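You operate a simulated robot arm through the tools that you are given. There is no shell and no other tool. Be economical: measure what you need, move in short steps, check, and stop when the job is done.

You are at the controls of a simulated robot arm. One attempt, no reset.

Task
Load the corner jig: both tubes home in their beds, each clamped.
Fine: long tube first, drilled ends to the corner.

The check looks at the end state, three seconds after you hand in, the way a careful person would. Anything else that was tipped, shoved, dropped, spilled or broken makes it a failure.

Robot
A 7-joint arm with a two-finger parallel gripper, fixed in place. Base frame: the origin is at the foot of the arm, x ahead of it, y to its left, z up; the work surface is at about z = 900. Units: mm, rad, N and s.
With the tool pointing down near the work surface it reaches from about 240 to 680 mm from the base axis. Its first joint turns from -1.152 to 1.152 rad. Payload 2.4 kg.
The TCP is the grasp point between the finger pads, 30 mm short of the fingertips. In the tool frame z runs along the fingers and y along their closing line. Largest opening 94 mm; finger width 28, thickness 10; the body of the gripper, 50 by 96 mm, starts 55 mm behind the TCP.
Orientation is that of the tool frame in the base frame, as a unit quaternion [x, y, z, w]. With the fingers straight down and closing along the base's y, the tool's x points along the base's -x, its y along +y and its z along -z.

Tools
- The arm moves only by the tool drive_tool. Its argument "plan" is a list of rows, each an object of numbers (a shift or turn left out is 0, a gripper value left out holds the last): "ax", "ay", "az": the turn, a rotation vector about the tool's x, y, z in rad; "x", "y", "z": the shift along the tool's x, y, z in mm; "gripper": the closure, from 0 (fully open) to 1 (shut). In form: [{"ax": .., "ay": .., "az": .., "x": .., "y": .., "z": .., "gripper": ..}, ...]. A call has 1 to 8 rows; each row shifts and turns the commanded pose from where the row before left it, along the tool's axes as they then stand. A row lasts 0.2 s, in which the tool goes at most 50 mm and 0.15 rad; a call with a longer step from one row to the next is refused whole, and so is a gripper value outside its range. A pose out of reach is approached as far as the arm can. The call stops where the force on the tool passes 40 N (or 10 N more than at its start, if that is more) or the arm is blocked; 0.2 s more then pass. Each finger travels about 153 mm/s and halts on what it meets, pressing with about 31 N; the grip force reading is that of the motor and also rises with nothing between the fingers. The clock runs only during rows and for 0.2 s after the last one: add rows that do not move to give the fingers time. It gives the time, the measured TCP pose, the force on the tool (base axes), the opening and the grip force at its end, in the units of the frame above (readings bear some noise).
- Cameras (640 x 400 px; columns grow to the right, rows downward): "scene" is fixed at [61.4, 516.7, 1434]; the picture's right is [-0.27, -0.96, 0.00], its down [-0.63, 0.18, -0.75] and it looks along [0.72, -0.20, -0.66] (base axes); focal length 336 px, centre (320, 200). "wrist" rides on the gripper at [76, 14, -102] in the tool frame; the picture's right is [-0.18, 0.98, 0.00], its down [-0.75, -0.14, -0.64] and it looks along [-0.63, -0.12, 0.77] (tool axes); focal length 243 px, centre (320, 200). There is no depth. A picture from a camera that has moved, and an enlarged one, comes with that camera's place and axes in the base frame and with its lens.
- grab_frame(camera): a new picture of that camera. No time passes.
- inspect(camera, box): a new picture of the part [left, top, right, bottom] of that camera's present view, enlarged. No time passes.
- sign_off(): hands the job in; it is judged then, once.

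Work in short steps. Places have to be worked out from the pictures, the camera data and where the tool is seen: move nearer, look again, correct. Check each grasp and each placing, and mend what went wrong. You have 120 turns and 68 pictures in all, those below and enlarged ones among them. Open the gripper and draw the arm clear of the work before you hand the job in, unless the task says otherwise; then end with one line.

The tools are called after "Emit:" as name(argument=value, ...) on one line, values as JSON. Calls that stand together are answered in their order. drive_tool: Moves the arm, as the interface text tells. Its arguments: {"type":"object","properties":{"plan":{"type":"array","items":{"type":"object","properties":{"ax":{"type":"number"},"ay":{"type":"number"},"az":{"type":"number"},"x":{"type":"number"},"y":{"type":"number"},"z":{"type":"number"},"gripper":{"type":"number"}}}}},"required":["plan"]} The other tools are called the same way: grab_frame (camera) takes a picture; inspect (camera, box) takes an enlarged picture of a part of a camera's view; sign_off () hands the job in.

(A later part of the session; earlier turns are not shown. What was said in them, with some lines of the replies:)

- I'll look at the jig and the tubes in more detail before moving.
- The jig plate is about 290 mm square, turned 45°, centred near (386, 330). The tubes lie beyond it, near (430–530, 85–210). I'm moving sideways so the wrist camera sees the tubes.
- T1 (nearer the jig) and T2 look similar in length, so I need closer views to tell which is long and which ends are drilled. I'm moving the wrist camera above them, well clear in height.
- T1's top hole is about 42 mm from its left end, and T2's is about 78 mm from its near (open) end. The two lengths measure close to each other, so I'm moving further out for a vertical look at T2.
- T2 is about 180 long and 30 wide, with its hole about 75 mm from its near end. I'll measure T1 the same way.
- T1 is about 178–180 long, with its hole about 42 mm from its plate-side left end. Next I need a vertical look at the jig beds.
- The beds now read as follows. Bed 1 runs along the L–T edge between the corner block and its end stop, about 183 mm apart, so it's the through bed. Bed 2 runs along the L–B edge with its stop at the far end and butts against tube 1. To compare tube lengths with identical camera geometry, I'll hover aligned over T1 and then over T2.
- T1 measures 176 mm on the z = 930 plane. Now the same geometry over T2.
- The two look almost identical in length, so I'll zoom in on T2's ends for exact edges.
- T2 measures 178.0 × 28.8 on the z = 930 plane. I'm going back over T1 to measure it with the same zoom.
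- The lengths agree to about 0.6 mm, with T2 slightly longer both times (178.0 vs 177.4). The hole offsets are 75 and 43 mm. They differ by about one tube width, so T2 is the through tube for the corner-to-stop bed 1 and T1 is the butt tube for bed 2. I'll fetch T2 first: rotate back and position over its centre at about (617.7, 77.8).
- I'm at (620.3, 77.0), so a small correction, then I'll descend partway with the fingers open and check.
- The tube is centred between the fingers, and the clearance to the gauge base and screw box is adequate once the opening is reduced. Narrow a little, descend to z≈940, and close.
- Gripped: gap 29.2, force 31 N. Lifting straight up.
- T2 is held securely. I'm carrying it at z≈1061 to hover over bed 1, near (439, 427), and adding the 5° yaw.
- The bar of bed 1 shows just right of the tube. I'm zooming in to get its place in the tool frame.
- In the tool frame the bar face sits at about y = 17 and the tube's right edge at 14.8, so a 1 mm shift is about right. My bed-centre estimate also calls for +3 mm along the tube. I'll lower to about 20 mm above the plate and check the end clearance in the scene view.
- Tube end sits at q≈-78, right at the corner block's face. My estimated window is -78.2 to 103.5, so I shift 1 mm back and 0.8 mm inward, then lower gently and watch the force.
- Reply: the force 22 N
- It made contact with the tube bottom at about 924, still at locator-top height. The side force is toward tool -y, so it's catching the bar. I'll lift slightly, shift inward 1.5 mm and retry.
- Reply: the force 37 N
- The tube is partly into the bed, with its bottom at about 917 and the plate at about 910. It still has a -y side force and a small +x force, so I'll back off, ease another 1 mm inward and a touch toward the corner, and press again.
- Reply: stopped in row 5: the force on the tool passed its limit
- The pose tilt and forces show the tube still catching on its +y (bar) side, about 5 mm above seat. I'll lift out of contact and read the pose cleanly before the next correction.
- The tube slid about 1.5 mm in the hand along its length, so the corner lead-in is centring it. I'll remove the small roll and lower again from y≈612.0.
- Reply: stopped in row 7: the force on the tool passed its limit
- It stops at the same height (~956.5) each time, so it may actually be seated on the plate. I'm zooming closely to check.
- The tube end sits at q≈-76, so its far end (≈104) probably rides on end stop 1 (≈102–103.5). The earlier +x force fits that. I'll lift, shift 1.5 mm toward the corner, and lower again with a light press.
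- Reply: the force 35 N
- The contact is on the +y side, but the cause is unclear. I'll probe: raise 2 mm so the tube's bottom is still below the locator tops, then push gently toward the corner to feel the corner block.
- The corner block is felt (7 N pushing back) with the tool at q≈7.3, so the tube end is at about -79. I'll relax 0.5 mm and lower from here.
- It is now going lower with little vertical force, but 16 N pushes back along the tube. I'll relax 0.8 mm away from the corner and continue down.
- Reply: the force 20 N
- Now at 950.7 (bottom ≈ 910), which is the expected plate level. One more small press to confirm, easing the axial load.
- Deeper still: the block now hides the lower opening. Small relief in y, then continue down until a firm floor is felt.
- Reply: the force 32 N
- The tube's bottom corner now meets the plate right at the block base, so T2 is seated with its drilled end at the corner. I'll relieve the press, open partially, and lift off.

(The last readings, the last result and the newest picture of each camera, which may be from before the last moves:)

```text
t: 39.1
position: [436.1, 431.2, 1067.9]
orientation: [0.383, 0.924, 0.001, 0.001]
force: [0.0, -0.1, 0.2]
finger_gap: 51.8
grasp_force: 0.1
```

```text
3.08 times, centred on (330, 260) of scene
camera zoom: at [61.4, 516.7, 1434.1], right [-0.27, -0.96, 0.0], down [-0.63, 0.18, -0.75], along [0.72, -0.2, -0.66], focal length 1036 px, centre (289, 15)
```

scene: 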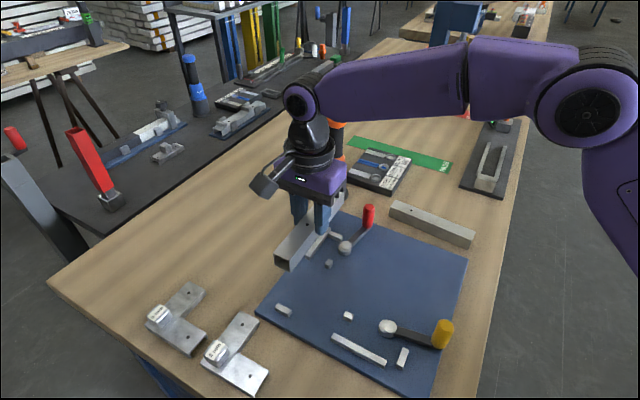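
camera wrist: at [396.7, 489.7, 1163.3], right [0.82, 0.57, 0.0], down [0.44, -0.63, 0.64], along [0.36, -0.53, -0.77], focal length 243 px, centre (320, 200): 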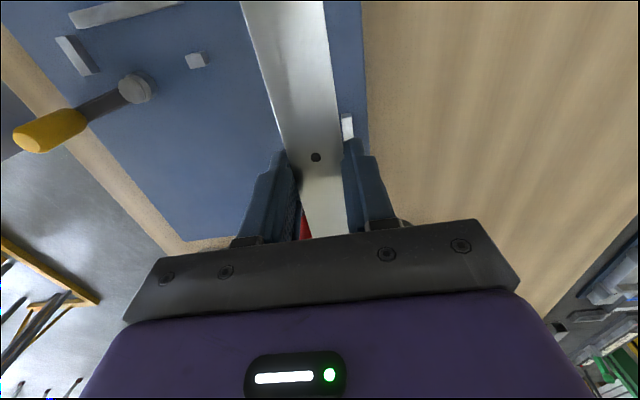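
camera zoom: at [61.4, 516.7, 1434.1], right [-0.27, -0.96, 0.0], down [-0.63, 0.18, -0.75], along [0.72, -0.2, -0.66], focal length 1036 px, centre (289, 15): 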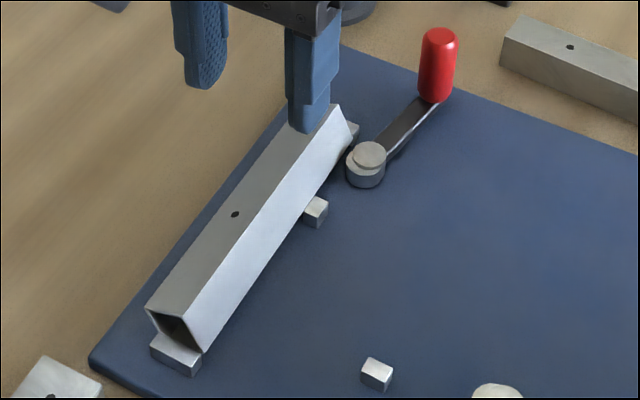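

Something is off: the tube looks rolled outward after release. I'm zooming in to see how it sits.

Emit:
inspect(camera="scene", box=[278, 285, 322, 320])

Emit:
inspect(camera="scene", box=[320, 225, 370, 275])

Emit:
inspect(camera="wrist", box=[290, 90, 370, 200])

```text
11.43 times, centred on (300, 302) of scene
camera zoom: at [61.4, 516.7, 1434.1], right [-0.27, -0.96, 0.0], down [-0.63, 0.18, -0.75], along [0.72, -0.2, -0.66], focal length 3846 px, centre (549, -971)
```

zoom: 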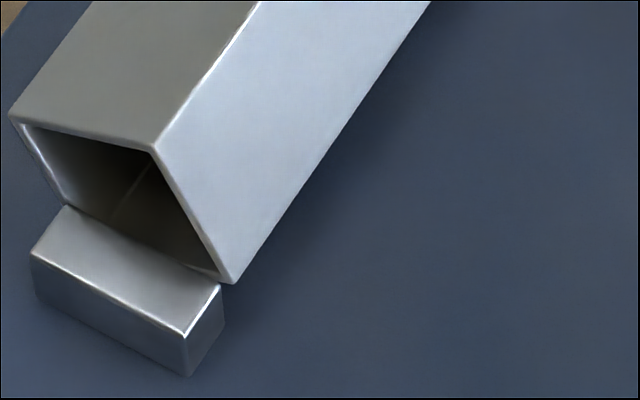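

```text
8.00 times, centred on (345, 250) of scene
camera zoom: at [61.4, 516.7, 1434.1], right [-0.27, -0.96, 0.0], down [-0.63, 0.18, -0.75], along [0.72, -0.2, -0.66], focal length 2692 px, centre (120, -200)
```

zoom: 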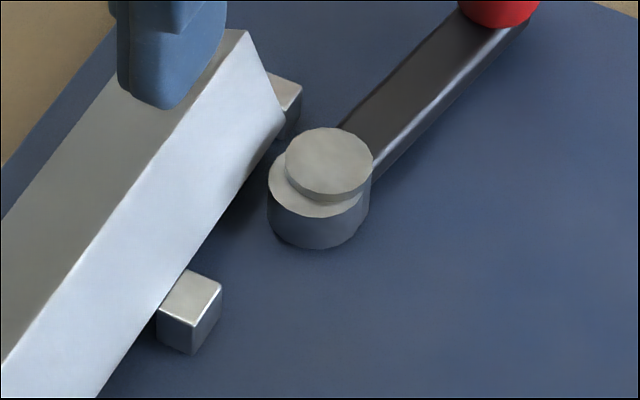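

```text
3.64 times, centred on (330, 145) of wrist
camera zoom: at [392.2, 494.0, 1169.2], right [0.83, 0.56, 0.0], down [0.43, -0.63, 0.64], along [0.36, -0.53, -0.77], focal length 882 px, centre (284, 400)
```

zoom: 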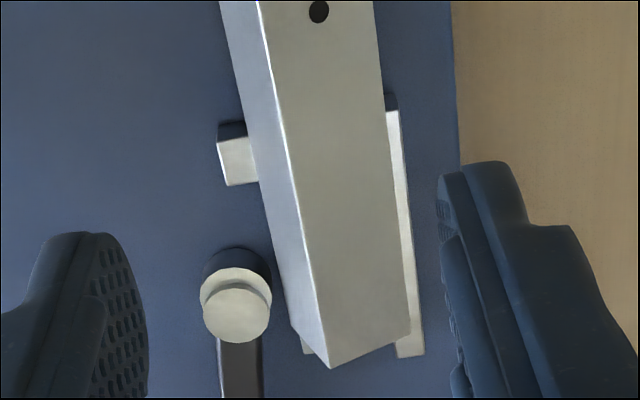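

The tube is rolled about 20°. Its outer bottom edge is in the bed, and its inner bottom edge rests on the inner block, so the bed centre is about 1.5 mm further out than where I released. The tube had also slipped up in the fingers. Closing the gripper over it low down should square it up, so I'll re-centre at y'≈614.5, descend with more opening, and close.

Emit:
drive_tool(plan=[{"y": 1.3, "gripper": 0.33}, {"z": 35}, {"z": 35}, {"z": 30}, {"z": 15}, {"z": 8}, {}])

```text
t: 40.7
position: [438.3, 431.8, 943.2]
orientation: [0.384, 0.923, 0.001, 0.001]
force: [0.4, 0.3, 0.0]
finger_gap: 63.1
grasp_force: 0.0
```

Now closing slowly to square the tube.

Emit:
drive_tool(plan=[{"gripper": 0.45}, {"gripper": 0.55}, {"gripper": 0.62}, {"gripper": 0.68}, {"gripper": 0.75}, {}])

Emit:
inspect(camera="scene", box=[268, 230, 368, 322])

```text
t: 42.1
position: [439.1, 431.7, 943.8]
orientation: [0.384, 0.924, 0.001, 0.001]
force: [-1.4, -0.7, 9.0]
finger_gap: 39.6
grasp_force: 31.0
```

```text
4.35 times, centred on (318, 276) of scene
camera zoom: at [61.3, 516.6, 1434.1], right [-0.27, -0.96, 0.0], down [-0.63, 0.18, -0.75], along [0.73, -0.2, -0.66], focal length 1463 px, centre (329, -130)
```

zoom: 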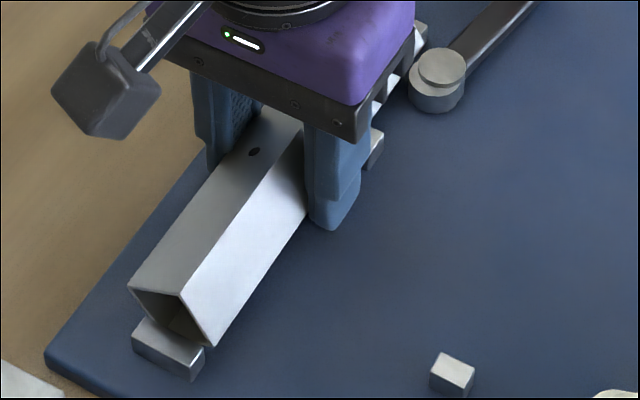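

The tube is wedged diagonally (gap 39.6) with its inner edge still on the block. I'll drag it about 4 mm outward toward the bar so the inner edge clears the block, then open and let it drop flat.

Emit:
drive_tool(plan=[{"y": 1.5}, {"y": 1.5}, {"y": 1}, {}])

Emit:
inspect(camera="scene", box=[268, 230, 368, 322])

```text
t: 43.1
position: [440.9, 434.1, 943.4]
orientation: [0.383, 0.924, 0.001, 0.002]
force: [-4.6, -4.0, 13.2]
finger_gap: 39.3
grasp_force: 31.2
```

```text
4.35 times, centred on (318, 276) of scene
camera zoom: at [61.1, 516.4, 1434.2], right [-0.27, -0.96, 0.0], down [-0.63, 0.18, -0.75], along [0.73, -0.2, -0.66], focal length 1463 px, centre (329, -130)
```

zoom: 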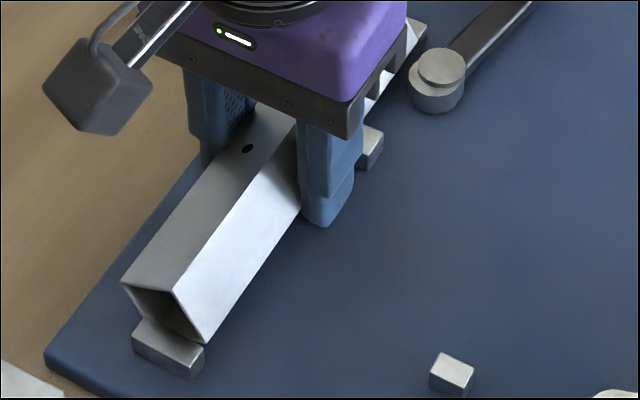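

Moved 3 mm outward with about 6 N of side force. Opening now to let it settle.

Emit:
drive_tool(plan=[{"gripper": 0.5}, {"gripper": 0.4}, {"gripper": 0.35}, {}])

Emit:
inspect(camera="scene", box=[268, 230, 368, 322])

```text
t: 44.1
position: [441.0, 434.8, 943.1]
orientation: [0.383, 0.924, 0.0, 0.0]
force: [0.2, -0.8, -0.9]
finger_gap: 60.9
grasp_force: 0.1
```

```text
4.35 times, centred on (318, 276) of scene
camera zoom: at [61.4, 516.7, 1434.0], right [-0.27, -0.96, 0.0], down [-0.63, 0.18, -0.75], along [0.72, -0.2, -0.66], focal length 1463 px, centre (329, -130)
```

zoom: 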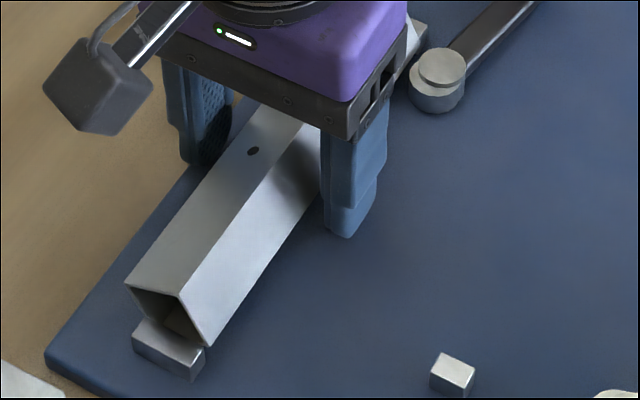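

It's still rolled. I'll lift away and look directly at what is holding up the inner edge.

Emit:
drive_tool(plan=[{"z": -20, "gripper": 0.25}, {"z": -40}, {"z": -40}, {"y": -25}])

Emit:
inspect(camera="wrist", box=[290, 60, 400, 200])

Emit:
inspect(camera="scene", box=[265, 205, 375, 320])

```text
t: 45.1
position: [422.9, 416.8, 1041.6]
orientation: [0.384, 0.924, 0.0, 0.001]
force: [-0.3, -0.9, -0.9]
finger_gap: 70.1
grasp_force: 0.1
```

```text
2.86 times, centred on (345, 130) of wrist
camera zoom: at [378.5, 481.2, 1143.5], right [0.83, 0.56, 0.0], down [0.43, -0.63, 0.64], along [0.36, -0.53, -0.77], focal length 693 px, centre (249, 400)
```

zoom: 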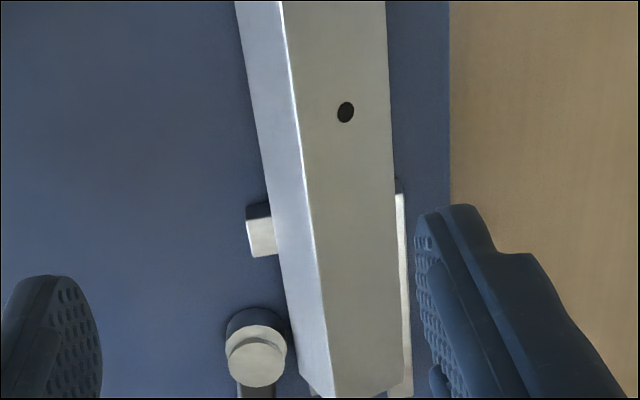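

```text
3.48 times, centred on (320, 262) of scene
camera zoom: at [61.4, 516.7, 1434.1], right [-0.27, -0.96, 0.0], down [-0.63, 0.18, -0.75], along [0.72, -0.2, -0.66], focal length 1170 px, centre (320, -17)
```

zoom: 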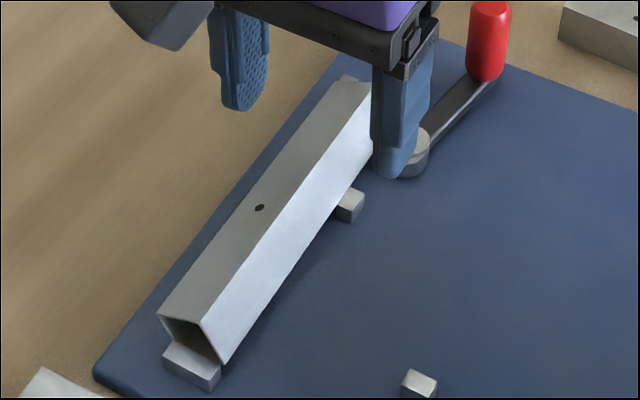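

Now it's clear: the inner-bottom edge (y'≈596) sits on the inner block, whose face is at about 598. The outer-bottom edge is on the plate with 6 mm to spare to the bar (≈629.6). I'll re-grip a bit higher, drag it outward, and then push down while gripped to unroll it.

Emit:
drive_tool(plan=[{"y": 22, "gripper": 0.33}, {"z": 35}, {"z": 35}, {"z": 22}, {}])

Emit:
drive_tool(plan=[{"gripper": 0.45}, {"gripper": 0.55}, {"gripper": 0.65}, {"gripper": 0.75}, {"y": 1.5}, {"y": 1.5}, {"y": 1}, {"y": 0.5}])

```text
t: 46.3
position: [438.7, 432.3, 950.5]
orientation: [0.384, 0.924, 0.0, 0.002]
force: [-0.6, 0.4, -0.5]
finger_gap: 62.9
grasp_force: 0.1
```

```text
t: 48.1
position: [440.2, 432.9, 951.2]
orientation: [0.383, 0.924, -0.005, -0.001]
force: [-20.5, -19.7, 13.3]
finger_gap: 29.1
grasp_force: 31.0
```

It squared up (gap 29.1) and now presses the bar at 28 N. I'll relieve that sideways and push gently down.

Emit:
drive_tool(plan=[{"y": -1.5}, {"y": -0.8, "ax": -0.01}, {}])

Emit:
inspect(camera="scene", box=[268, 230, 368, 322])

```text
t: 48.9
position: [439.8, 433.0, 951.0]
orientation: [0.384, 0.924, 0.003, 0.002]
force: [-12.7, -12.8, 4.7]
finger_gap: 29.3
grasp_force: 31.3
```

```text
4.35 times, centred on (318, 276) of scene
camera zoom: at [61.0, 516.3, 1434.2], right [-0.27, -0.96, 0.0], down [-0.63, 0.18, -0.75], along [0.73, -0.2, -0.66], focal length 1463 px, centre (329, -130)
```

zoom: 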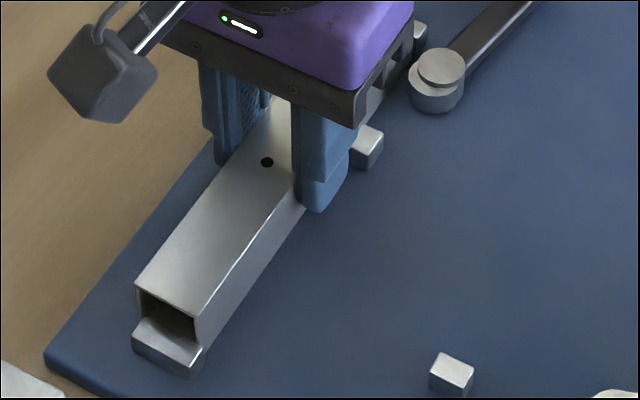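

The tube now lies squarely and clear of the inner block. Relieve the rest of the side load, press down lightly and check for the floor.

Emit:
drive_tool(plan=[{"y": -1, "ax": 0.005}, {"z": 1}, {"z": 1}, {"z": 1}])

Emit:
inspect(camera="scene", box=[265, 285, 309, 320])

```text
t: 49.9
position: [439.4, 432.2, 948.9]
orientation: [0.384, 0.923, 0.003, 0.002]
force: [-10.0, -12.1, 27.9]
finger_gap: 29.8
grasp_force: 31.4
```

```text
11.43 times, centred on (287, 302) of scene
camera zoom: at [60.7, 516.0, 1434.4], right [-0.27, -0.96, 0.0], down [-0.63, 0.18, -0.75], along [0.73, -0.2, -0.66], focal length 3846 px, centre (697, -971)
```

zoom: 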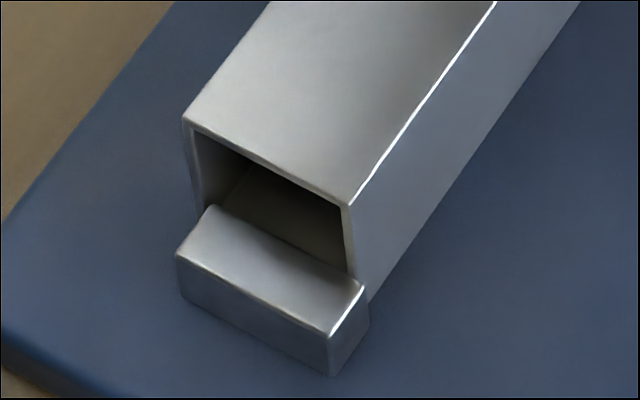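

It's firm on the floor and looks flat. Relieve and open.

Emit:
drive_tool(plan=[{"z": -1, "y": -0.8}, {"gripper": 0.6}, {"gripper": 0.5}, {"gripper": 0.4}, {}])

Emit:
drive_tool(plan=[{"z": -20}, {"z": -40}, {"z": -30}])

Emit:
inspect(camera="scene", box=[265, 205, 375, 320])

```text
t: 51.1
position: [437.7, 433.2, 947.5]
orientation: [0.384, 0.923, 0.003, 0.002]
force: [-0.3, 0.0, 0.1]
finger_gap: 56.3
grasp_force: 0.0
```

```text
t: 51.9
position: [439.0, 433.0, 1040.0]
orientation: [0.384, 0.923, 0.003, 0.002]
force: [-0.2, 0.5, 1.0]
finger_gap: 56.5
grasp_force: 0.1
```

```text
3.48 times, centred on (320, 262) of scene
camera zoom: at [61.4, 516.7, 1434.1], right [-0.27, -0.96, 0.0], down [-0.63, 0.18, -0.75], along [0.72, -0.2, -0.66], focal length 1170 px, centre (320, -17)
```

zoom: 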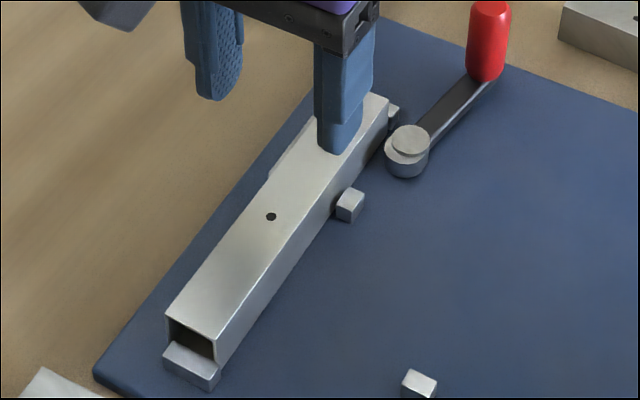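

T2 is now flat in its bed with the drilled end at the corner. The red cam's bulge faces -q and its lever +q, so the lever must swing clockwise (from above), inward from the tube, to clamp. I'll close the fingers into a pusher and hover outside the red handle for a look.

Emit:
drive_tool(plan=[{"x": -39, "y": -4.4, "ax": 0.005}, {"x": -39, "y": -4.4}, {"x": -39, "y": -4.4}, {"x": -39, "y": -4.4, "gripper": 1}, {"gripper": 1}, {}])

Emit:
grab_frame(camera="wrist")

```text
t: 53.3
position: [534.5, 308.2, 1041.7]
orientation: [0.384, 0.924, 0.0, 0.001]
force: [0.8, 0.5, -0.4]
finger_gap: 0.0
grasp_force: 31.0
```

```text
15 pictures are left
camera wrist: at [490.8, 372.2, 1142.4], right [0.83, 0.56, 0.0], down [0.43, -0.63, 0.64], along [0.36, -0.53, -0.77], focal length 243 px, centre (320, 200)
```

wrist: 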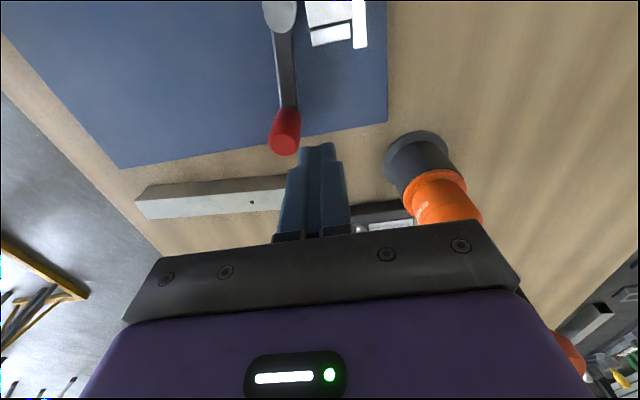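

From this view the red handle is at about (514, 290) and its pivot at about (469, 353), so the lever is about 78 mm long. I'll descend to z≈970 beside the handle and push it clockwise along the arc.

Emit:
drive_tool(plan=[{"z": 36}, {"z": 36}, {"x": -0.7, "y": -9}, {"x": -0.8, "y": -9}, {"y": -9.5}, {"x": 3, "y": -10.1}, {"x": 3, "y": -10.1}])

```text
t: 54.9
position: [499.8, 279.1, 966.5]
orientation: [0.383, 0.924, 0.0, 0.001]
force: [0.0, 0.2, 0.5]
finger_gap: 0.1
grasp_force: 31.2
```

No resistance felt, so I'll check whether the lever is moving.

Emit:
grab_frame(camera="scene")

```text
14 pictures are left
```

scene: 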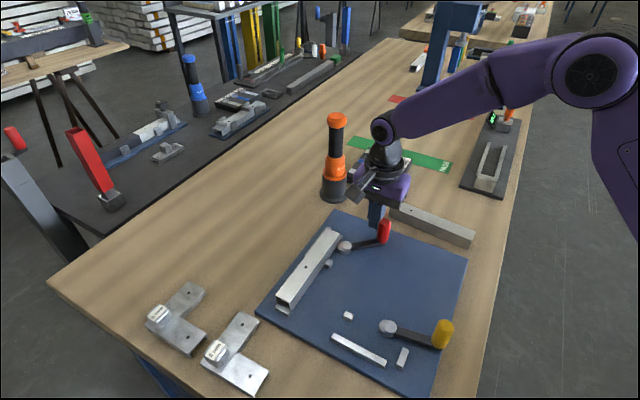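

The lever is swinging freely. Continuing along the arc.

Emit:
drive_tool(plan=[{"x": 5, "y": -9.7}, {"x": 5, "y": -9.7}, {"x": 6.6, "y": -7.1}, {"x": 6.6, "y": -7.1}, {"x": 8.6, "y": -5.5}, {"x": 8.6, "y": -5.5}])

```text
t: 56.3
position: [438.6, 275.8, 967.3]
orientation: [0.383, 0.924, 0.0, 0.0]
force: [0.1, -0.1, 0.0]
finger_gap: 0.1
grasp_force: 31.0
```

Emit:
drive_tool(plan=[{"x": 6.9, "y": -2.1}, {"x": 6.9, "y": -2.1}, {"x": 6.9, "y": -2}, {}])

Emit:
inspect(camera="scene", box=[280, 210, 480, 370])

```text
t: 56.9
position: [437.7, 275.1, 967.8]
orientation: [0.39, 0.921, 0.005, 0.007]
force: [7.7, -4.7, -0.3]
finger_gap: 0.0
grasp_force: 30.9
stopped in row 2: the force on the tool passed its limit (the readings are from after the stop); the commanded pose is now the measured one
```

```text
2.50 times, centred on (380, 290) of scene
camera zoom: at [61.6, 516.6, 1434.1], right [-0.27, -0.96, 0.0], down [-0.63, 0.18, -0.75], along [0.72, -0.2, -0.66], focal length 841 px, centre (170, -25)
```

zoom: 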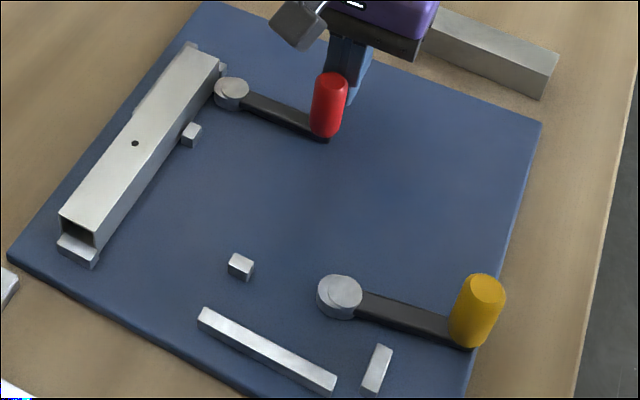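

The lever stopped hard after about 80–90°, with the cam against the tube, so T2 is clamped. Backing off and lifting, and then I'll go for T1.

Emit:
drive_tool(plan=[{"x": -6, "y": 2}, {"x": -6, "y": 3}, {"z": -40}, {"z": -40}, {"z": -20}, {}])

Emit:
inspect(camera="scene", box=[265, 205, 385, 325])

```text
t: 58.2
position: [445.6, 271.9, 1067.3]
orientation: [0.39, 0.921, 0.005, 0.006]
force: [0.5, 0.0, 0.3]
finger_gap: 0.3
grasp_force: 30.8
```

```text
3.33 times, centred on (325, 265) of scene
camera zoom: at [61.4, 516.7, 1434.0], right [-0.27, -0.96, 0.0], down [-0.63, 0.18, -0.75], along [0.72, -0.2, -0.66], focal length 1122 px, centre (303, -17)
```

zoom: 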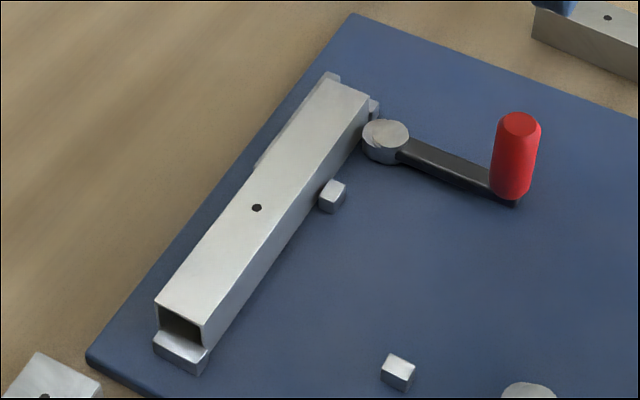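

T2 holds: the cam touches the tube and the lever stays. Now T1: centre (494.4, 148.7), direction 40°, to be gripped 40 mm toward its drilled end, at (525, 174.4), so the fingers clear the bed-2 locators. I'm levelling and rotating the tool first.

Emit:
drive_tool(plan=[{"ax": 0.0138, "ay": 0.0071, "gripper": 0.35}, {"az": -0.14}, {"az": -0.14}, {"az": -0.14}, {"az": -0.14}, {"az": -0.14}, {"az": -0.14}, {"az": -0.14}])

Emit:
drive_tool(plan=[{"az": -0.14}, {"az": -0.14}, {"az": -0.14}, {"az": -0.1}, {}])

```text
t: 60.0
position: [447.2, 272.0, 1067.5]
orientation: [-0.092, 0.996, 0.0, 0.0]
force: [0.3, 0.4, 0.2]
finger_gap: 61.1
grasp_force: 0.1
```

```text
t: 61.2
position: [447.2, 270.6, 1067.2]
orientation: [-0.343, 0.939, -0.001, 0.001]
force: [-0.4, 0.6, 0.3]
finger_gap: 61.2
grasp_force: 0.1
```

Emit:
drive_tool(plan=[{"x": 0.8, "y": -41.3}, {"x": 0.8, "y": -41.3}, {"x": 0.9, "y": -41.3}, {"z": 40}, {"z": 30}, {}])

Emit:
grab_frame(camera="wrist")

```text
t: 62.6
position: [523.1, 174.1, 996.4]
orientation: [-0.342, 0.94, -0.001, 0.0]
force: [-1.4, 0.7, -0.7]
finger_gap: 61.0
grasp_force: 0.1
```

```text
11 pictures are left
camera wrist: at [455.0, 135.3, 1099.1], right [-0.49, 0.87, 0.0], down [0.67, 0.38, 0.64], along [0.56, 0.32, -0.77], focal length 243 px, centre (320, 200)
```

wrist: 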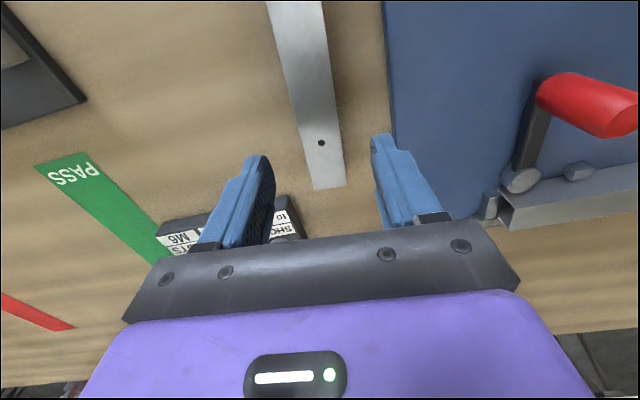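

The tube is well centred (hole at tool x≈-7.5, y≈-1.3). Descending to z≈937 for a deeper grip, then closing.

Emit:
drive_tool(plan=[{"y": -1, "z": 25}, {"z": 25}, {"z": 9}, {}, {"gripper": 0.6}, {"gripper": 0.8}, {"gripper": 1}, {}])

Emit:
drive_tool(plan=[{"z": -20}, {"z": -40}, {"z": -40}, {"z": -20}, {}])

```text
t: 64.5
position: [524.8, 174.6, 939.6]
orientation: [-0.343, 0.939, 0.0, 0.0]
force: [-0.3, 0.0, -0.7]
finger_gap: 29.3
grasp_force: 30.9
```

```text
t: 65.7
position: [524.8, 174.0, 1059.8]
orientation: [-0.343, 0.939, 0.0, 0.0]
force: [1.2, 0.6, -0.9]
finger_gap: 29.2
grasp_force: 30.6
```

T1 is held. I'm carrying it at z≈1060 to hover over bed 2 at about (340, 435), with the yaw trimmed to 45°.

Emit:
drive_tool(plan=[{"x": -3.7, "y": 45.5}, {"x": -3.7, "y": 45.5}, {"x": -3.7, "y": 45.5}, {"x": -3.7, "y": 45.5}, {"x": -3.7, "y": 45.5}, {"x": -3.7, "y": 45.5}, {"x": -3.7, "y": 45.5}, {"az": -0.084}])

Emit:
inspect(camera="wrist", box=[200, 0, 460, 180])

```text
t: 67.5
position: [338.7, 435.1, 1060.8]
orientation: [-0.382, 0.924, -0.001, 0.0]
force: [0.3, 0.5, -1.7]
finger_gap: 29.2
grasp_force: 31.4
```

```text
2.22 times, centred on (330, 90) of wrist
camera zoom: at [274.9, 391.3, 1162.8], right [-0.56, 0.83, 0.0], down [0.63, 0.43, 0.64], along [0.53, 0.36, -0.77], focal length 539 px, centre (298, 444)
```

zoom: 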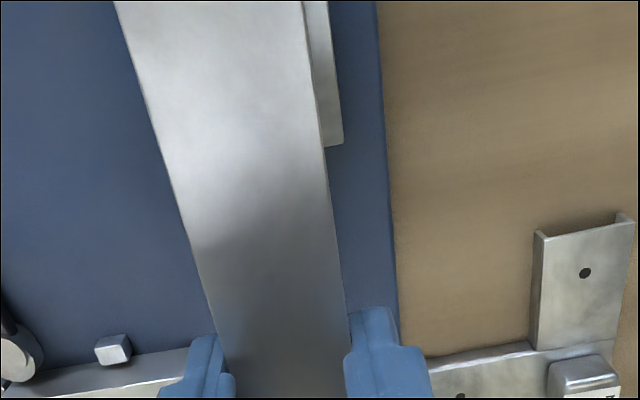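

In the tool frame, bar 2's inner face is at about y=13 and the tube edge at 14.7, so the tube must move about -2.9 in y. I also shift -1.5 in x to centre it between T2's face and stop 2. Then I'll lower to just above the locators.

Emit:
drive_tool(plan=[{"x": -1.5, "y": -2.9}, {"z": 30}, {"z": 30}, {"z": 26}, {}])

Emit:
inspect(camera="scene", box=[270, 270, 430, 390])

```text
t: 68.7
position: [343.4, 433.8, 973.3]
orientation: [-0.381, 0.924, -0.001, 0.0]
force: [0.2, -0.3, -0.2]
finger_gap: 29.2
grasp_force: 30.9
```

```text
3.33 times, centred on (350, 330) of scene
camera zoom: at [61.4, 516.7, 1434.0], right [-0.27, -0.96, 0.0], down [-0.63, 0.18, -0.75], along [0.72, -0.2, -0.66], focal length 1122 px, centre (220, -233)
```

zoom: 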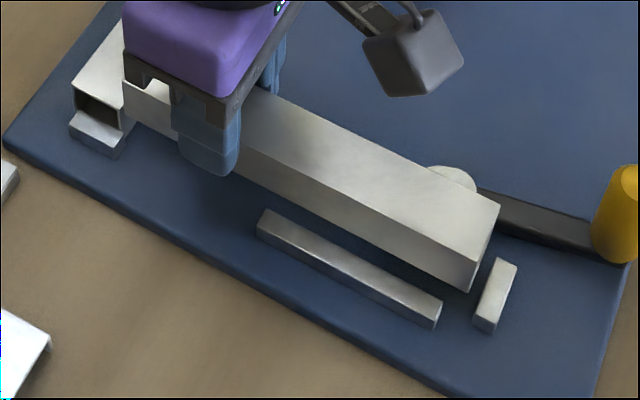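

Scene-relative, the tube has about 5 mm to stop 2, about 1–2 mm to T2, and more room on the bar side than on the inner side. I shift +1.2 in x and +1.8 in y, then lower in small steps.

Emit:
drive_tool(plan=[{"x": 1.2, "y": 1.8}, {"z": 5}, {"z": 4}, {"z": 2}, {"z": 2}, {}])

```text
t: 70.0
position: [341.2, 434.5, 961.2]
orientation: [-0.382, 0.924, 0.001, 0.002]
force: [-0.4, -1.0, 21.2]
finger_gap: 29.3
grasp_force: 31.7
```

Contact at bottom ≈ 922, the locator tops. I'm looking from the wrist to see which side is catching.

Emit:
inspect(camera="wrist", box=[240, 0, 400, 110])

```text
3.64 times, centred on (320, 55) of wrist
camera zoom: at [275.8, 389.9, 1062.8], right [-0.56, 0.83, 0.0], down [0.63, 0.43, 0.65], along [0.53, 0.36, -0.76], focal length 882 px, centre (320, 727)
```

zoom: 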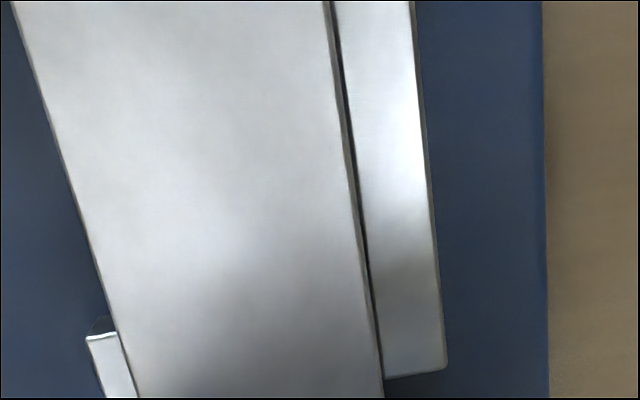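

The view shows about 1.5 mm gap to the bar, and the inner block just peeking under the tube's left side. So the inner block is catching: lift, move +0.9 mm toward the bar, lower again.

Emit:
drive_tool(plan=[{"z": -3}, {"y": 0.9}, {"z": 2}, {"z": 2}, {"z": 1.5}, {}])

```text
t: 71.5
position: [340.2, 435.0, 958.7]
orientation: [-0.382, 0.924, 0.001, 0.001]
force: [0.7, -2.5, 25.1]
finger_gap: 29.4
grasp_force: 31.8
```

Emit:
drive_tool(plan=[{"z": -3}, {"y": 0.6}, {"z": 2}, {"z": 1.5}, {"z": 1}, {}])

Emit:
inspect(camera="wrist", box=[240, 0, 400, 110])

```text
t: 72.8
position: [339.7, 433.9, 957.5]
orientation: [-0.381, 0.924, 0.0, 0.001]
force: [-3.8, -8.8, 37.3]
finger_gap: 29.2
grasp_force: 30.9
```

```text
3.64 times, centred on (320, 55) of wrist
camera zoom: at [274.9, 390.2, 1059.1], right [-0.56, 0.83, 0.0], down [0.63, 0.43, 0.64], along [0.53, 0.36, -0.76], focal length 882 px, centre (320, 727)
```

zoom: 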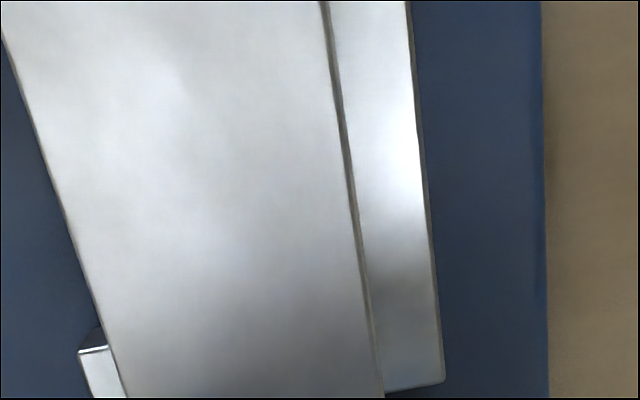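

The bed is tight (about 30.8 mm), so the tube must ride flush against the bar, as it did for T2. I lift slightly, press +y until the bar is felt, then lower.

Emit:
drive_tool(plan=[{"z": -1.8}, {"y": 0.7}, {"y": 0.6}, {}])

```text
t: 73.8
position: [339.5, 434.7, 957.4]
orientation: [-0.382, 0.924, -0.001, 0.002]
force: [5.3, -5.3, 19.9]
finger_gap: 29.3
grasp_force: 31.2
```

Emit:
drive_tool(plan=[{"z": 1}, {"z": 1}, {"z": 1}, {}])

```text
t: 74.5
position: [338.1, 436.4, 957.7]
orientation: [-0.382, 0.924, 0.0, 0.001]
force: [0.2, -1.7, 6.9]
finger_gap: 29.4
grasp_force: 30.6
stopped in row 3: the force on the tool passed its limit (the readings are from after the stop); the commanded pose is now the measured one
```

It's blocked vertically even while touching the bar. I'll check the far end against stop 2 up close.

Emit:
inspect(camera="scene", box=[335, 300, 425, 370])

```text
5.71 times, centred on (380, 335) of scene
camera zoom: at [61.3, 516.6, 1434.1], right [-0.27, -0.96, 0.0], down [-0.63, 0.18, -0.75], along [0.72, -0.2, -0.66], focal length 1923 px, centre (-23, -571)
```

zoom: 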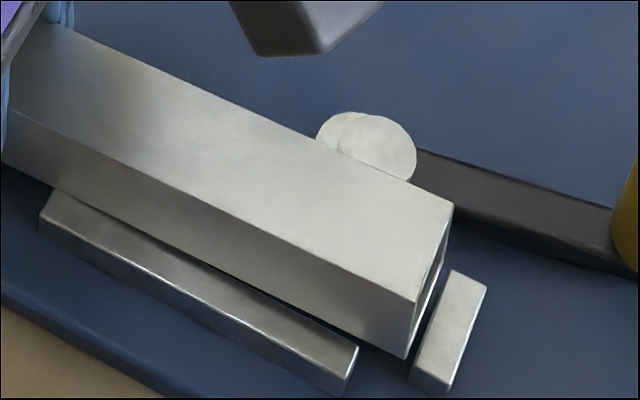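

The far end is clear of stop 2 by about 3 mm, so the inner block is the likely catch. The sideways push was probably absorbed by friction while the tube was loaded. I'll lift free, let it settle, and measure lateral position again.

Emit:
drive_tool(plan=[{"z": -7}, {}, {}])

Emit:
inspect(camera="wrist", box=[240, 0, 400, 110])

```text
t: 75.3
position: [338.7, 436.3, 964.5]
orientation: [-0.381, 0.924, 0.0, 0.003]
force: [0.2, -0.1, -1.4]
finger_gap: 29.5
grasp_force: 30.7
```

```text
3.64 times, centred on (320, 55) of wrist
camera zoom: at [275.0, 391.5, 1065.8], right [-0.56, 0.83, 0.0], down [0.63, 0.43, 0.64], along [0.53, 0.36, -0.76], focal length 882 px, centre (320, 727)
```

zoom: 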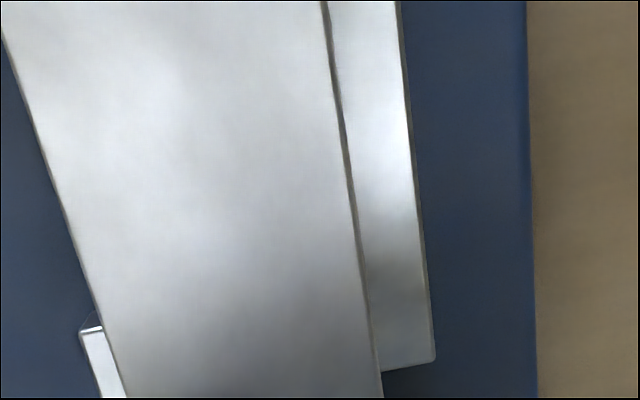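

The tube has slipped up about 4.5 mm in the grip, so it never got below the locator tops. Relative to the bar it still has about 0.85 mm of room, so I shift +0.7 and lower gently.

Emit:
drive_tool(plan=[{"y": 0.7}, {"z": 3}, {"z": 2}, {"z": 1.5}, {"z": 1}, {}])

```text
t: 76.7
position: [340.2, 436.2, 958.5]
orientation: [-0.382, 0.924, 0.002, 0.003]
force: [-3.5, -4.5, 20.6]
finger_gap: 29.2
grasp_force: 31.2
```

Still on the locator top. The gap to the bar grows slightly toward the far end (about 0.008 rad), so I lift, correct yaw by that much, move another 0.5 mm toward the bar, and lower.

Emit:
drive_tool(plan=[{"z": -4}, {"az": 0.008, "y": 0.6}, {"z": 2.5}, {"z": 1.5}, {"z": 1}, {"z": 1}, {}])

```text
t: 78.3
position: [338.9, 437.6, 957.7]
orientation: [-0.377, 0.926, 0.002, 0.004]
force: [0.6, -3.4, 38.0]
finger_gap: 29.3
grasp_force: 31.2
```

The scene view shows the tube's far end pitching up as I press, so the catch is at the inner block beside the grip. I'll repeat what worked for T2: release so the outer edge drops into the bed, then re-grip, drag toward the bar and square it down.

Emit:
drive_tool(plan=[{"z": -2}, {"y": -2.2, "az": -0.006}, {"z": 1}, {"gripper": 0.8}, {"gripper": 0.6}, {"gripper": 0.45}, {"gripper": 0.35}, {}])

Emit:
inspect(camera="scene", box=[265, 255, 425, 375])

```text
t: 80.1
position: [338.2, 434.4, 956.6]
orientation: [-0.381, 0.925, -0.001, 0.001]
force: [0.0, 0.5, 0.0]
finger_gap: 61.1
grasp_force: 0.1
```

```text
3.33 times, centred on (345, 315) of scene
camera zoom: at [61.4, 516.7, 1434.0], right [-0.27, -0.96, 0.0], down [-0.63, 0.18, -0.75], along [0.72, -0.2, -0.66], focal length 1122 px, centre (237, -183)
```

zoom: 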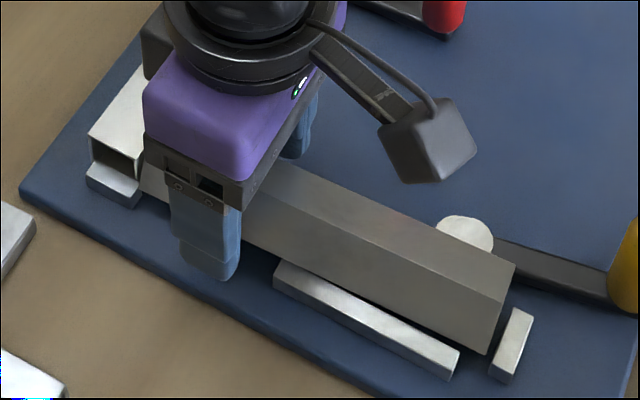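

It rolled outer-edge-down, exactly like T2 did. Repeating the same recipe: lower to ~951, close, and drag toward the bar.

Emit:
drive_tool(plan=[{"z": 3}, {"z": 2.6}, {}])

Emit:
drive_tool(plan=[{"gripper": 0.45}, {"gripper": 0.55}, {"gripper": 0.65}, {"gripper": 0.75}, {"y": 1.5}, {"y": 1.5}, {"y": 1}, {"y": 0.5}])

```text
t: 80.9
position: [340.6, 435.1, 950.1]
orientation: [-0.381, 0.925, -0.001, 0.002]
force: [-0.3, 1.4, 0.6]
finger_gap: 61.0
grasp_force: 0.1
```

```text
t: 82.7
position: [340.6, 436.2, 952.0]
orientation: [-0.38, 0.925, -0.001, 0.004]
force: [-0.8, -5.8, 9.7]
finger_gap: 34.7
grasp_force: 30.9
stopped in row 8: the force on the tool passed its limit (the readings are from after the stop); the commanded pose is now the measured one
```

Partly unrolled (gap 34.7, was ~39). I push down gently while keeping some bar pressure.

Emit:
drive_tool(plan=[{"y": 1}, {"z": 1}, {"z": 1}, {"y": 0.7}, {"z": 1}])

```text
t: 83.5
position: [339.0, 436.3, 953.5]
orientation: [-0.38, 0.925, 0.0, 0.003]
force: [-2.4, -5.6, 12.0]
finger_gap: 34.7
grasp_force: 30.4
stopped in row 4: the force on the tool passed its limit (the readings are from after the stop); the commanded pose is now the measured one
```

Emit:
drive_tool(plan=[{"gripper": 0.58}, {"y": 0.8}, {"gripper": 0.65}, {"gripper": 0.75}, {"gripper": 0.85}, {}])

```text
t: 84.9
position: [339.6, 438.8, 951.9]
orientation: [-0.38, 0.925, 0.0, 0.004]
force: [-0.5, -1.5, 16.0]
finger_gap: 35.3
grasp_force: 30.4
```

Emit:
drive_tool(plan=[{"z": -1.5}, {"y": 0.8}, {"y": 0.8}, {"z": 1}, {"z": 1}, {}])

```text
t: 86.3
position: [339.1, 439.0, 952.5]
orientation: [-0.379, 0.925, 0.0, 0.005]
force: [3.9, -10.7, 37.2]
finger_gap: 34.0
grasp_force: 30.9
```

Gap 34.0 and slowly decreasing. I need one look to judge the geometry before pushing more.

Emit:
inspect(camera="wrist", box=[220, 0, 420, 130])

```text
3.08 times, centred on (320, 65) of wrist
camera zoom: at [273.6, 393.8, 1054.0], right [-0.56, 0.83, 0.0], down [0.63, 0.43, 0.65], along [0.54, 0.36, -0.76], focal length 746 px, centre (320, 615)
```

zoom: 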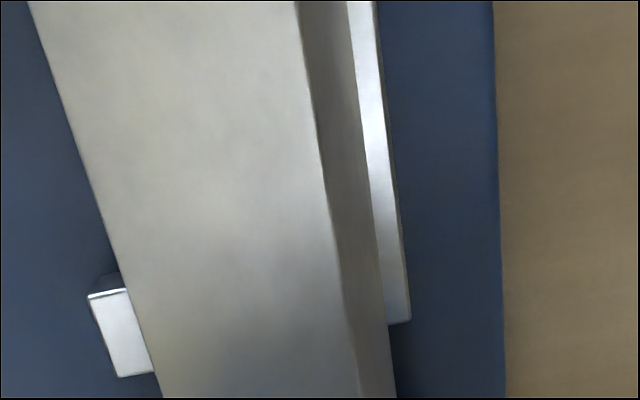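

That changes the picture: the tube's outer-bottom edge is lying on the bar by about 5 mm, with its inner edge in the bed. I overshot outward. The mirrored recipe: unload, drag inward about 5 mm until it squares, then press down.

Emit:
drive_tool(plan=[{"z": -2}, {"y": -1.5}, {"y": -1.5}, {"y": -1}, {"y": -0.5}, {}])

```text
t: 87.7
position: [340.9, 437.2, 952.6]
orientation: [-0.38, 0.925, 0.0, 0.004]
force: [-0.7, 2.9, 16.2]
finger_gap: 33.9
grasp_force: 31.0
```

Emit:
drive_tool(plan=[{"y": -1}, {"y": -1}, {}])

```text
t: 88.5
position: [342.1, 434.0, 951.2]
orientation: [-0.379, 0.925, -0.001, 0.003]
force: [-1.8, -0.9, 9.1]
finger_gap: 33.5
grasp_force: 31.0
```

The outer edge should now be just at the bar's face. One more small inward step and a gentle press.

Emit:
drive_tool(plan=[{"y": -0.8}, {"z": 1}, {"z": 1}, {"z": 1}, {}])

```text
t: 89.7
position: [343.5, 434.2, 949.3]
orientation: [-0.379, 0.925, -0.001, 0.004]
force: [0.1, 0.5, -1.6]
finger_gap: 29.3
grasp_force: 31.0
```

Squared up (gap 29.3) with no load. Continue down until the floor is felt.

Emit:
drive_tool(plan=[{"z": 1}, {"z": 1}, {"z": 1}, {}])

```text
t: 90.7
position: [343.1, 433.3, 948.7]
orientation: [-0.379, 0.925, 0.0, 0.005]
force: [-3.4, -0.1, 15.6]
finger_gap: 29.2
grasp_force: 30.9
```

Emit:
drive_tool(plan=[{"z": -1.5}, {"y": 0.8}, {"y": 0.8}, {}])

Emit:
drive_tool(plan=[{"y": -0.8}, {"y": -0.8}, {"y": -0.8}, {"y": -0.8}, {}])

```text
t: 91.7
position: [341.8, 433.5, 947.6]
orientation: [-0.38, 0.925, -0.001, 0.002]
force: [0.6, -1.2, -0.3]
finger_gap: 29.4
grasp_force: 30.6
```

```text
t: 92.9
position: [344.0, 432.4, 948.5]
orientation: [-0.379, 0.925, 0.0, 0.004]
force: [-4.5, 3.1, -4.0]
finger_gap: 29.4
grasp_force: 30.9
```

The inner block is felt on the -y side, so the tube is in the bed. Re-centre +1.8 and press to check the floor.

Emit:
drive_tool(plan=[{"y": 0.9}, {"y": 0.9}, {"z": 1}, {"z": 1}, {"z": 1}, {}])

Emit:
inspect(camera="scene", box=[265, 255, 425, 375])

```text
t: 94.3
position: [344.5, 433.7, 947.2]
orientation: [-0.378, 0.926, 0.001, 0.005]
force: [-1.2, -5.0, 35.4]
finger_gap: 29.3
grasp_force: 31.4
```

```text
3.33 times, centred on (345, 315) of scene
camera zoom: at [61.0, 516.1, 1434.3], right [-0.27, -0.96, 0.0], down [-0.63, 0.18, -0.75], along [0.73, -0.2, -0.66], focal length 1122 px, centre (237, -183)
```

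zoom: 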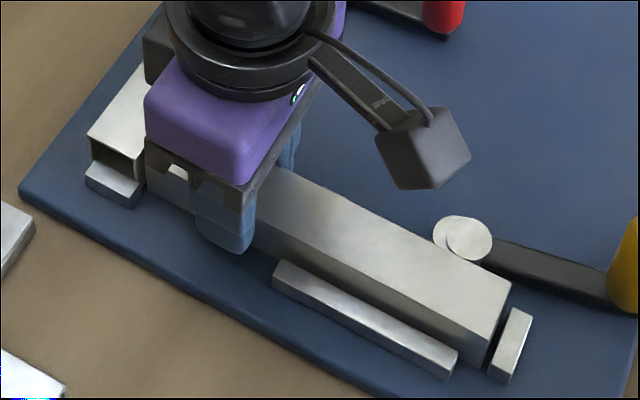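

The tube now sits down behind the bar with its far end next to the stop. Unload, open and lift off.

Emit:
drive_tool(plan=[{"z": -1.5}, {"gripper": 0.6}, {"gripper": 0.5}, {"gripper": 0.42}, {}])

Emit:
drive_tool(plan=[{"z": -10}, {"z": -30}, {"z": -40}, {"z": -20}, {}])

Emit:
grab_frame(camera="wrist")

```text
t: 95.5
position: [342.6, 433.4, 947.7]
orientation: [-0.38, 0.925, 0.0, 0.004]
force: [0.4, 0.5, 0.4]
finger_gap: 54.6
grasp_force: 0.1
```

```text
t: 96.7
position: [342.1, 434.1, 1047.6]
orientation: [-0.379, 0.925, -0.001, 0.004]
force: [0.9, -1.2, 0.1]
finger_gap: 54.3
grasp_force: 0.0
```

```text
1 pictures are left
camera wrist: at [277.3, 389.0, 1148.9], right [-0.56, 0.83, 0.0], down [0.63, 0.43, 0.65], along [0.54, 0.36, -0.76], focal length 243 px, centre (320, 200)
```

wrist: 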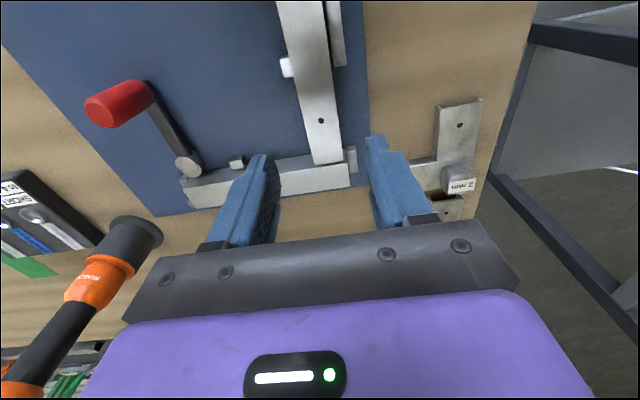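

T1 lies flat in its bed with its drilled end against T2 at the corner. One picture is left, so I work by dead reckoning now. The yellow lever mirrors the red one: pivot ≈ (291, 341), handle ≈ (246, 277), to be swung counter-clockwise. I move beside the handle with the fingers closed.

Emit:
drive_tool(plan=[{"ax": -0.005, "ay": 0.0066, "gripper": 0.6}, {"x": 36.9, "y": -2.5, "gripper": 1}, {"x": 36.9, "y": -2.5}, {"x": 36.9, "y": -2.5}, {"x": 36.9, "y": -2.5}, {"x": 36.9, "y": -2.3}, {}])

```text
t: 98.3
position: [218.8, 294.9, 1046.3]
orientation: [-0.379, 0.926, 0.001, -0.001]
force: [-0.1, 0.6, -0.4]
finger_gap: 0.0
grasp_force: 31.3
```

Emit:
drive_tool(plan=[{"z": 40}, {"z": 36}, {"x": -1.3, "y": -10.5}, {"x": -1.3, "y": -10.5}, {"x": -1.3, "y": -10.4}, {"x": -3.1, "y": -10.1}, {"x": -3.2, "y": -10.1}])

```text
t: 99.9
position: [262.6, 265.7, 970.1]
orientation: [-0.379, 0.925, 0.001, 0.0]
force: [0.1, 1.1, 0.5]
finger_gap: 0.0
grasp_force: 31.1
```

Smooth, as with the red lever. Continuing along the arc.

Emit:
drive_tool(plan=[{"x": -4.8, "y": -8.4}, {"x": -4.9, "y": -8.4}, {"x": -6.6, "y": -7}, {"x": -6.7, "y": -7.1}, {"x": -8.7, "y": -5.4}, {"x": -8.8, "y": -5.4}])

```text
t: 101.3
position: [321.4, 263.3, 971.6]
orientation: [-0.379, 0.925, 0.0, 0.0]
force: [-0.1, -0.4, -0.2]
finger_gap: 0.1
grasp_force: 30.9
```

Now small steps until the cam's hard stop is felt.

Emit:
drive_tool(plan=[{"x": -6.8, "y": -2.3}, {"x": -6.8, "y": -2.3}, {"x": -6.8, "y": -1}, {}])

```text
t: 102.0
position: [327.2, 264.4, 968.7]
orientation: [-0.381, 0.924, -0.005, -0.014]
force: [-7.9, -6.4, 1.3]
finger_gap: 0.1
grasp_force: 31.5
stopped in row 3: the force on the tool passed its limit (the readings are from after the stop); the commanded pose is now the measured one
```

Hard stop felt at the expected angle (~77° of swing), matching the red clamp. Back off, lift, and draw clear toward -y.

Emit:
drive_tool(plan=[{"x": 6, "y": 1}, {"x": 6, "y": 2}, {"z": -40}, {"z": -45}, {"z": -45}, {"x": 30, "y": -31, "gripper": 0.3}, {"x": 30, "y": -31}, {"x": 30, "y": -31, "gripper": 0}])

Emit:
inspect(camera="scene", box=[255, 200, 475, 390])

```text
t: 103.8
position: [320.3, 130.1, 1100.3]
orientation: [-0.381, 0.925, -0.002, -0.011]
force: [-0.2, -0.7, 0.5]
finger_gap: 94.2
grasp_force: 0.1
```

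```text
2.11 times, centred on (365, 295) of scene
camera zoom: at [61.4, 516.7, 1434.1], right [-0.27, -0.96, 0.0], down [-0.63, 0.18, -0.75], along [0.72, -0.2, -0.66], focal length 708 px, centre (225, 0)
```

zoom: 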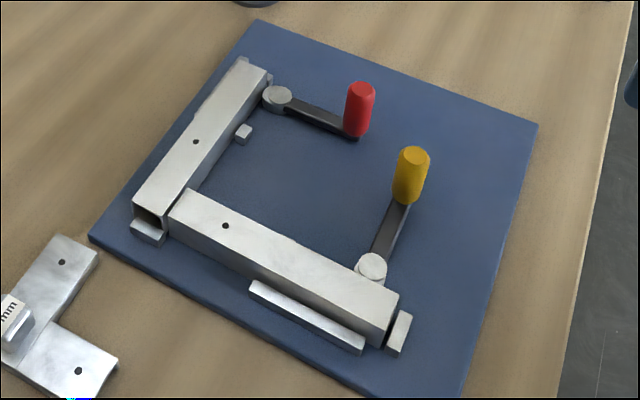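

Both tubes lie flat in their beds, with drilled ends at the corner and both cam levers swung fully against them. Nothing else has moved, the gripper is open and the arm is clear. Handing in.

Emit:
sign_off()

```text
The job is handed in.
```

The corner jig is loaded: I put the long tube in first, then the second tube. Both lie flat in their beds with drilled ends at the corner, and both cams are swung to their hard stops. The two tubes measured within about 1 mm of each other, so I chose the "long" one partly from hole position.
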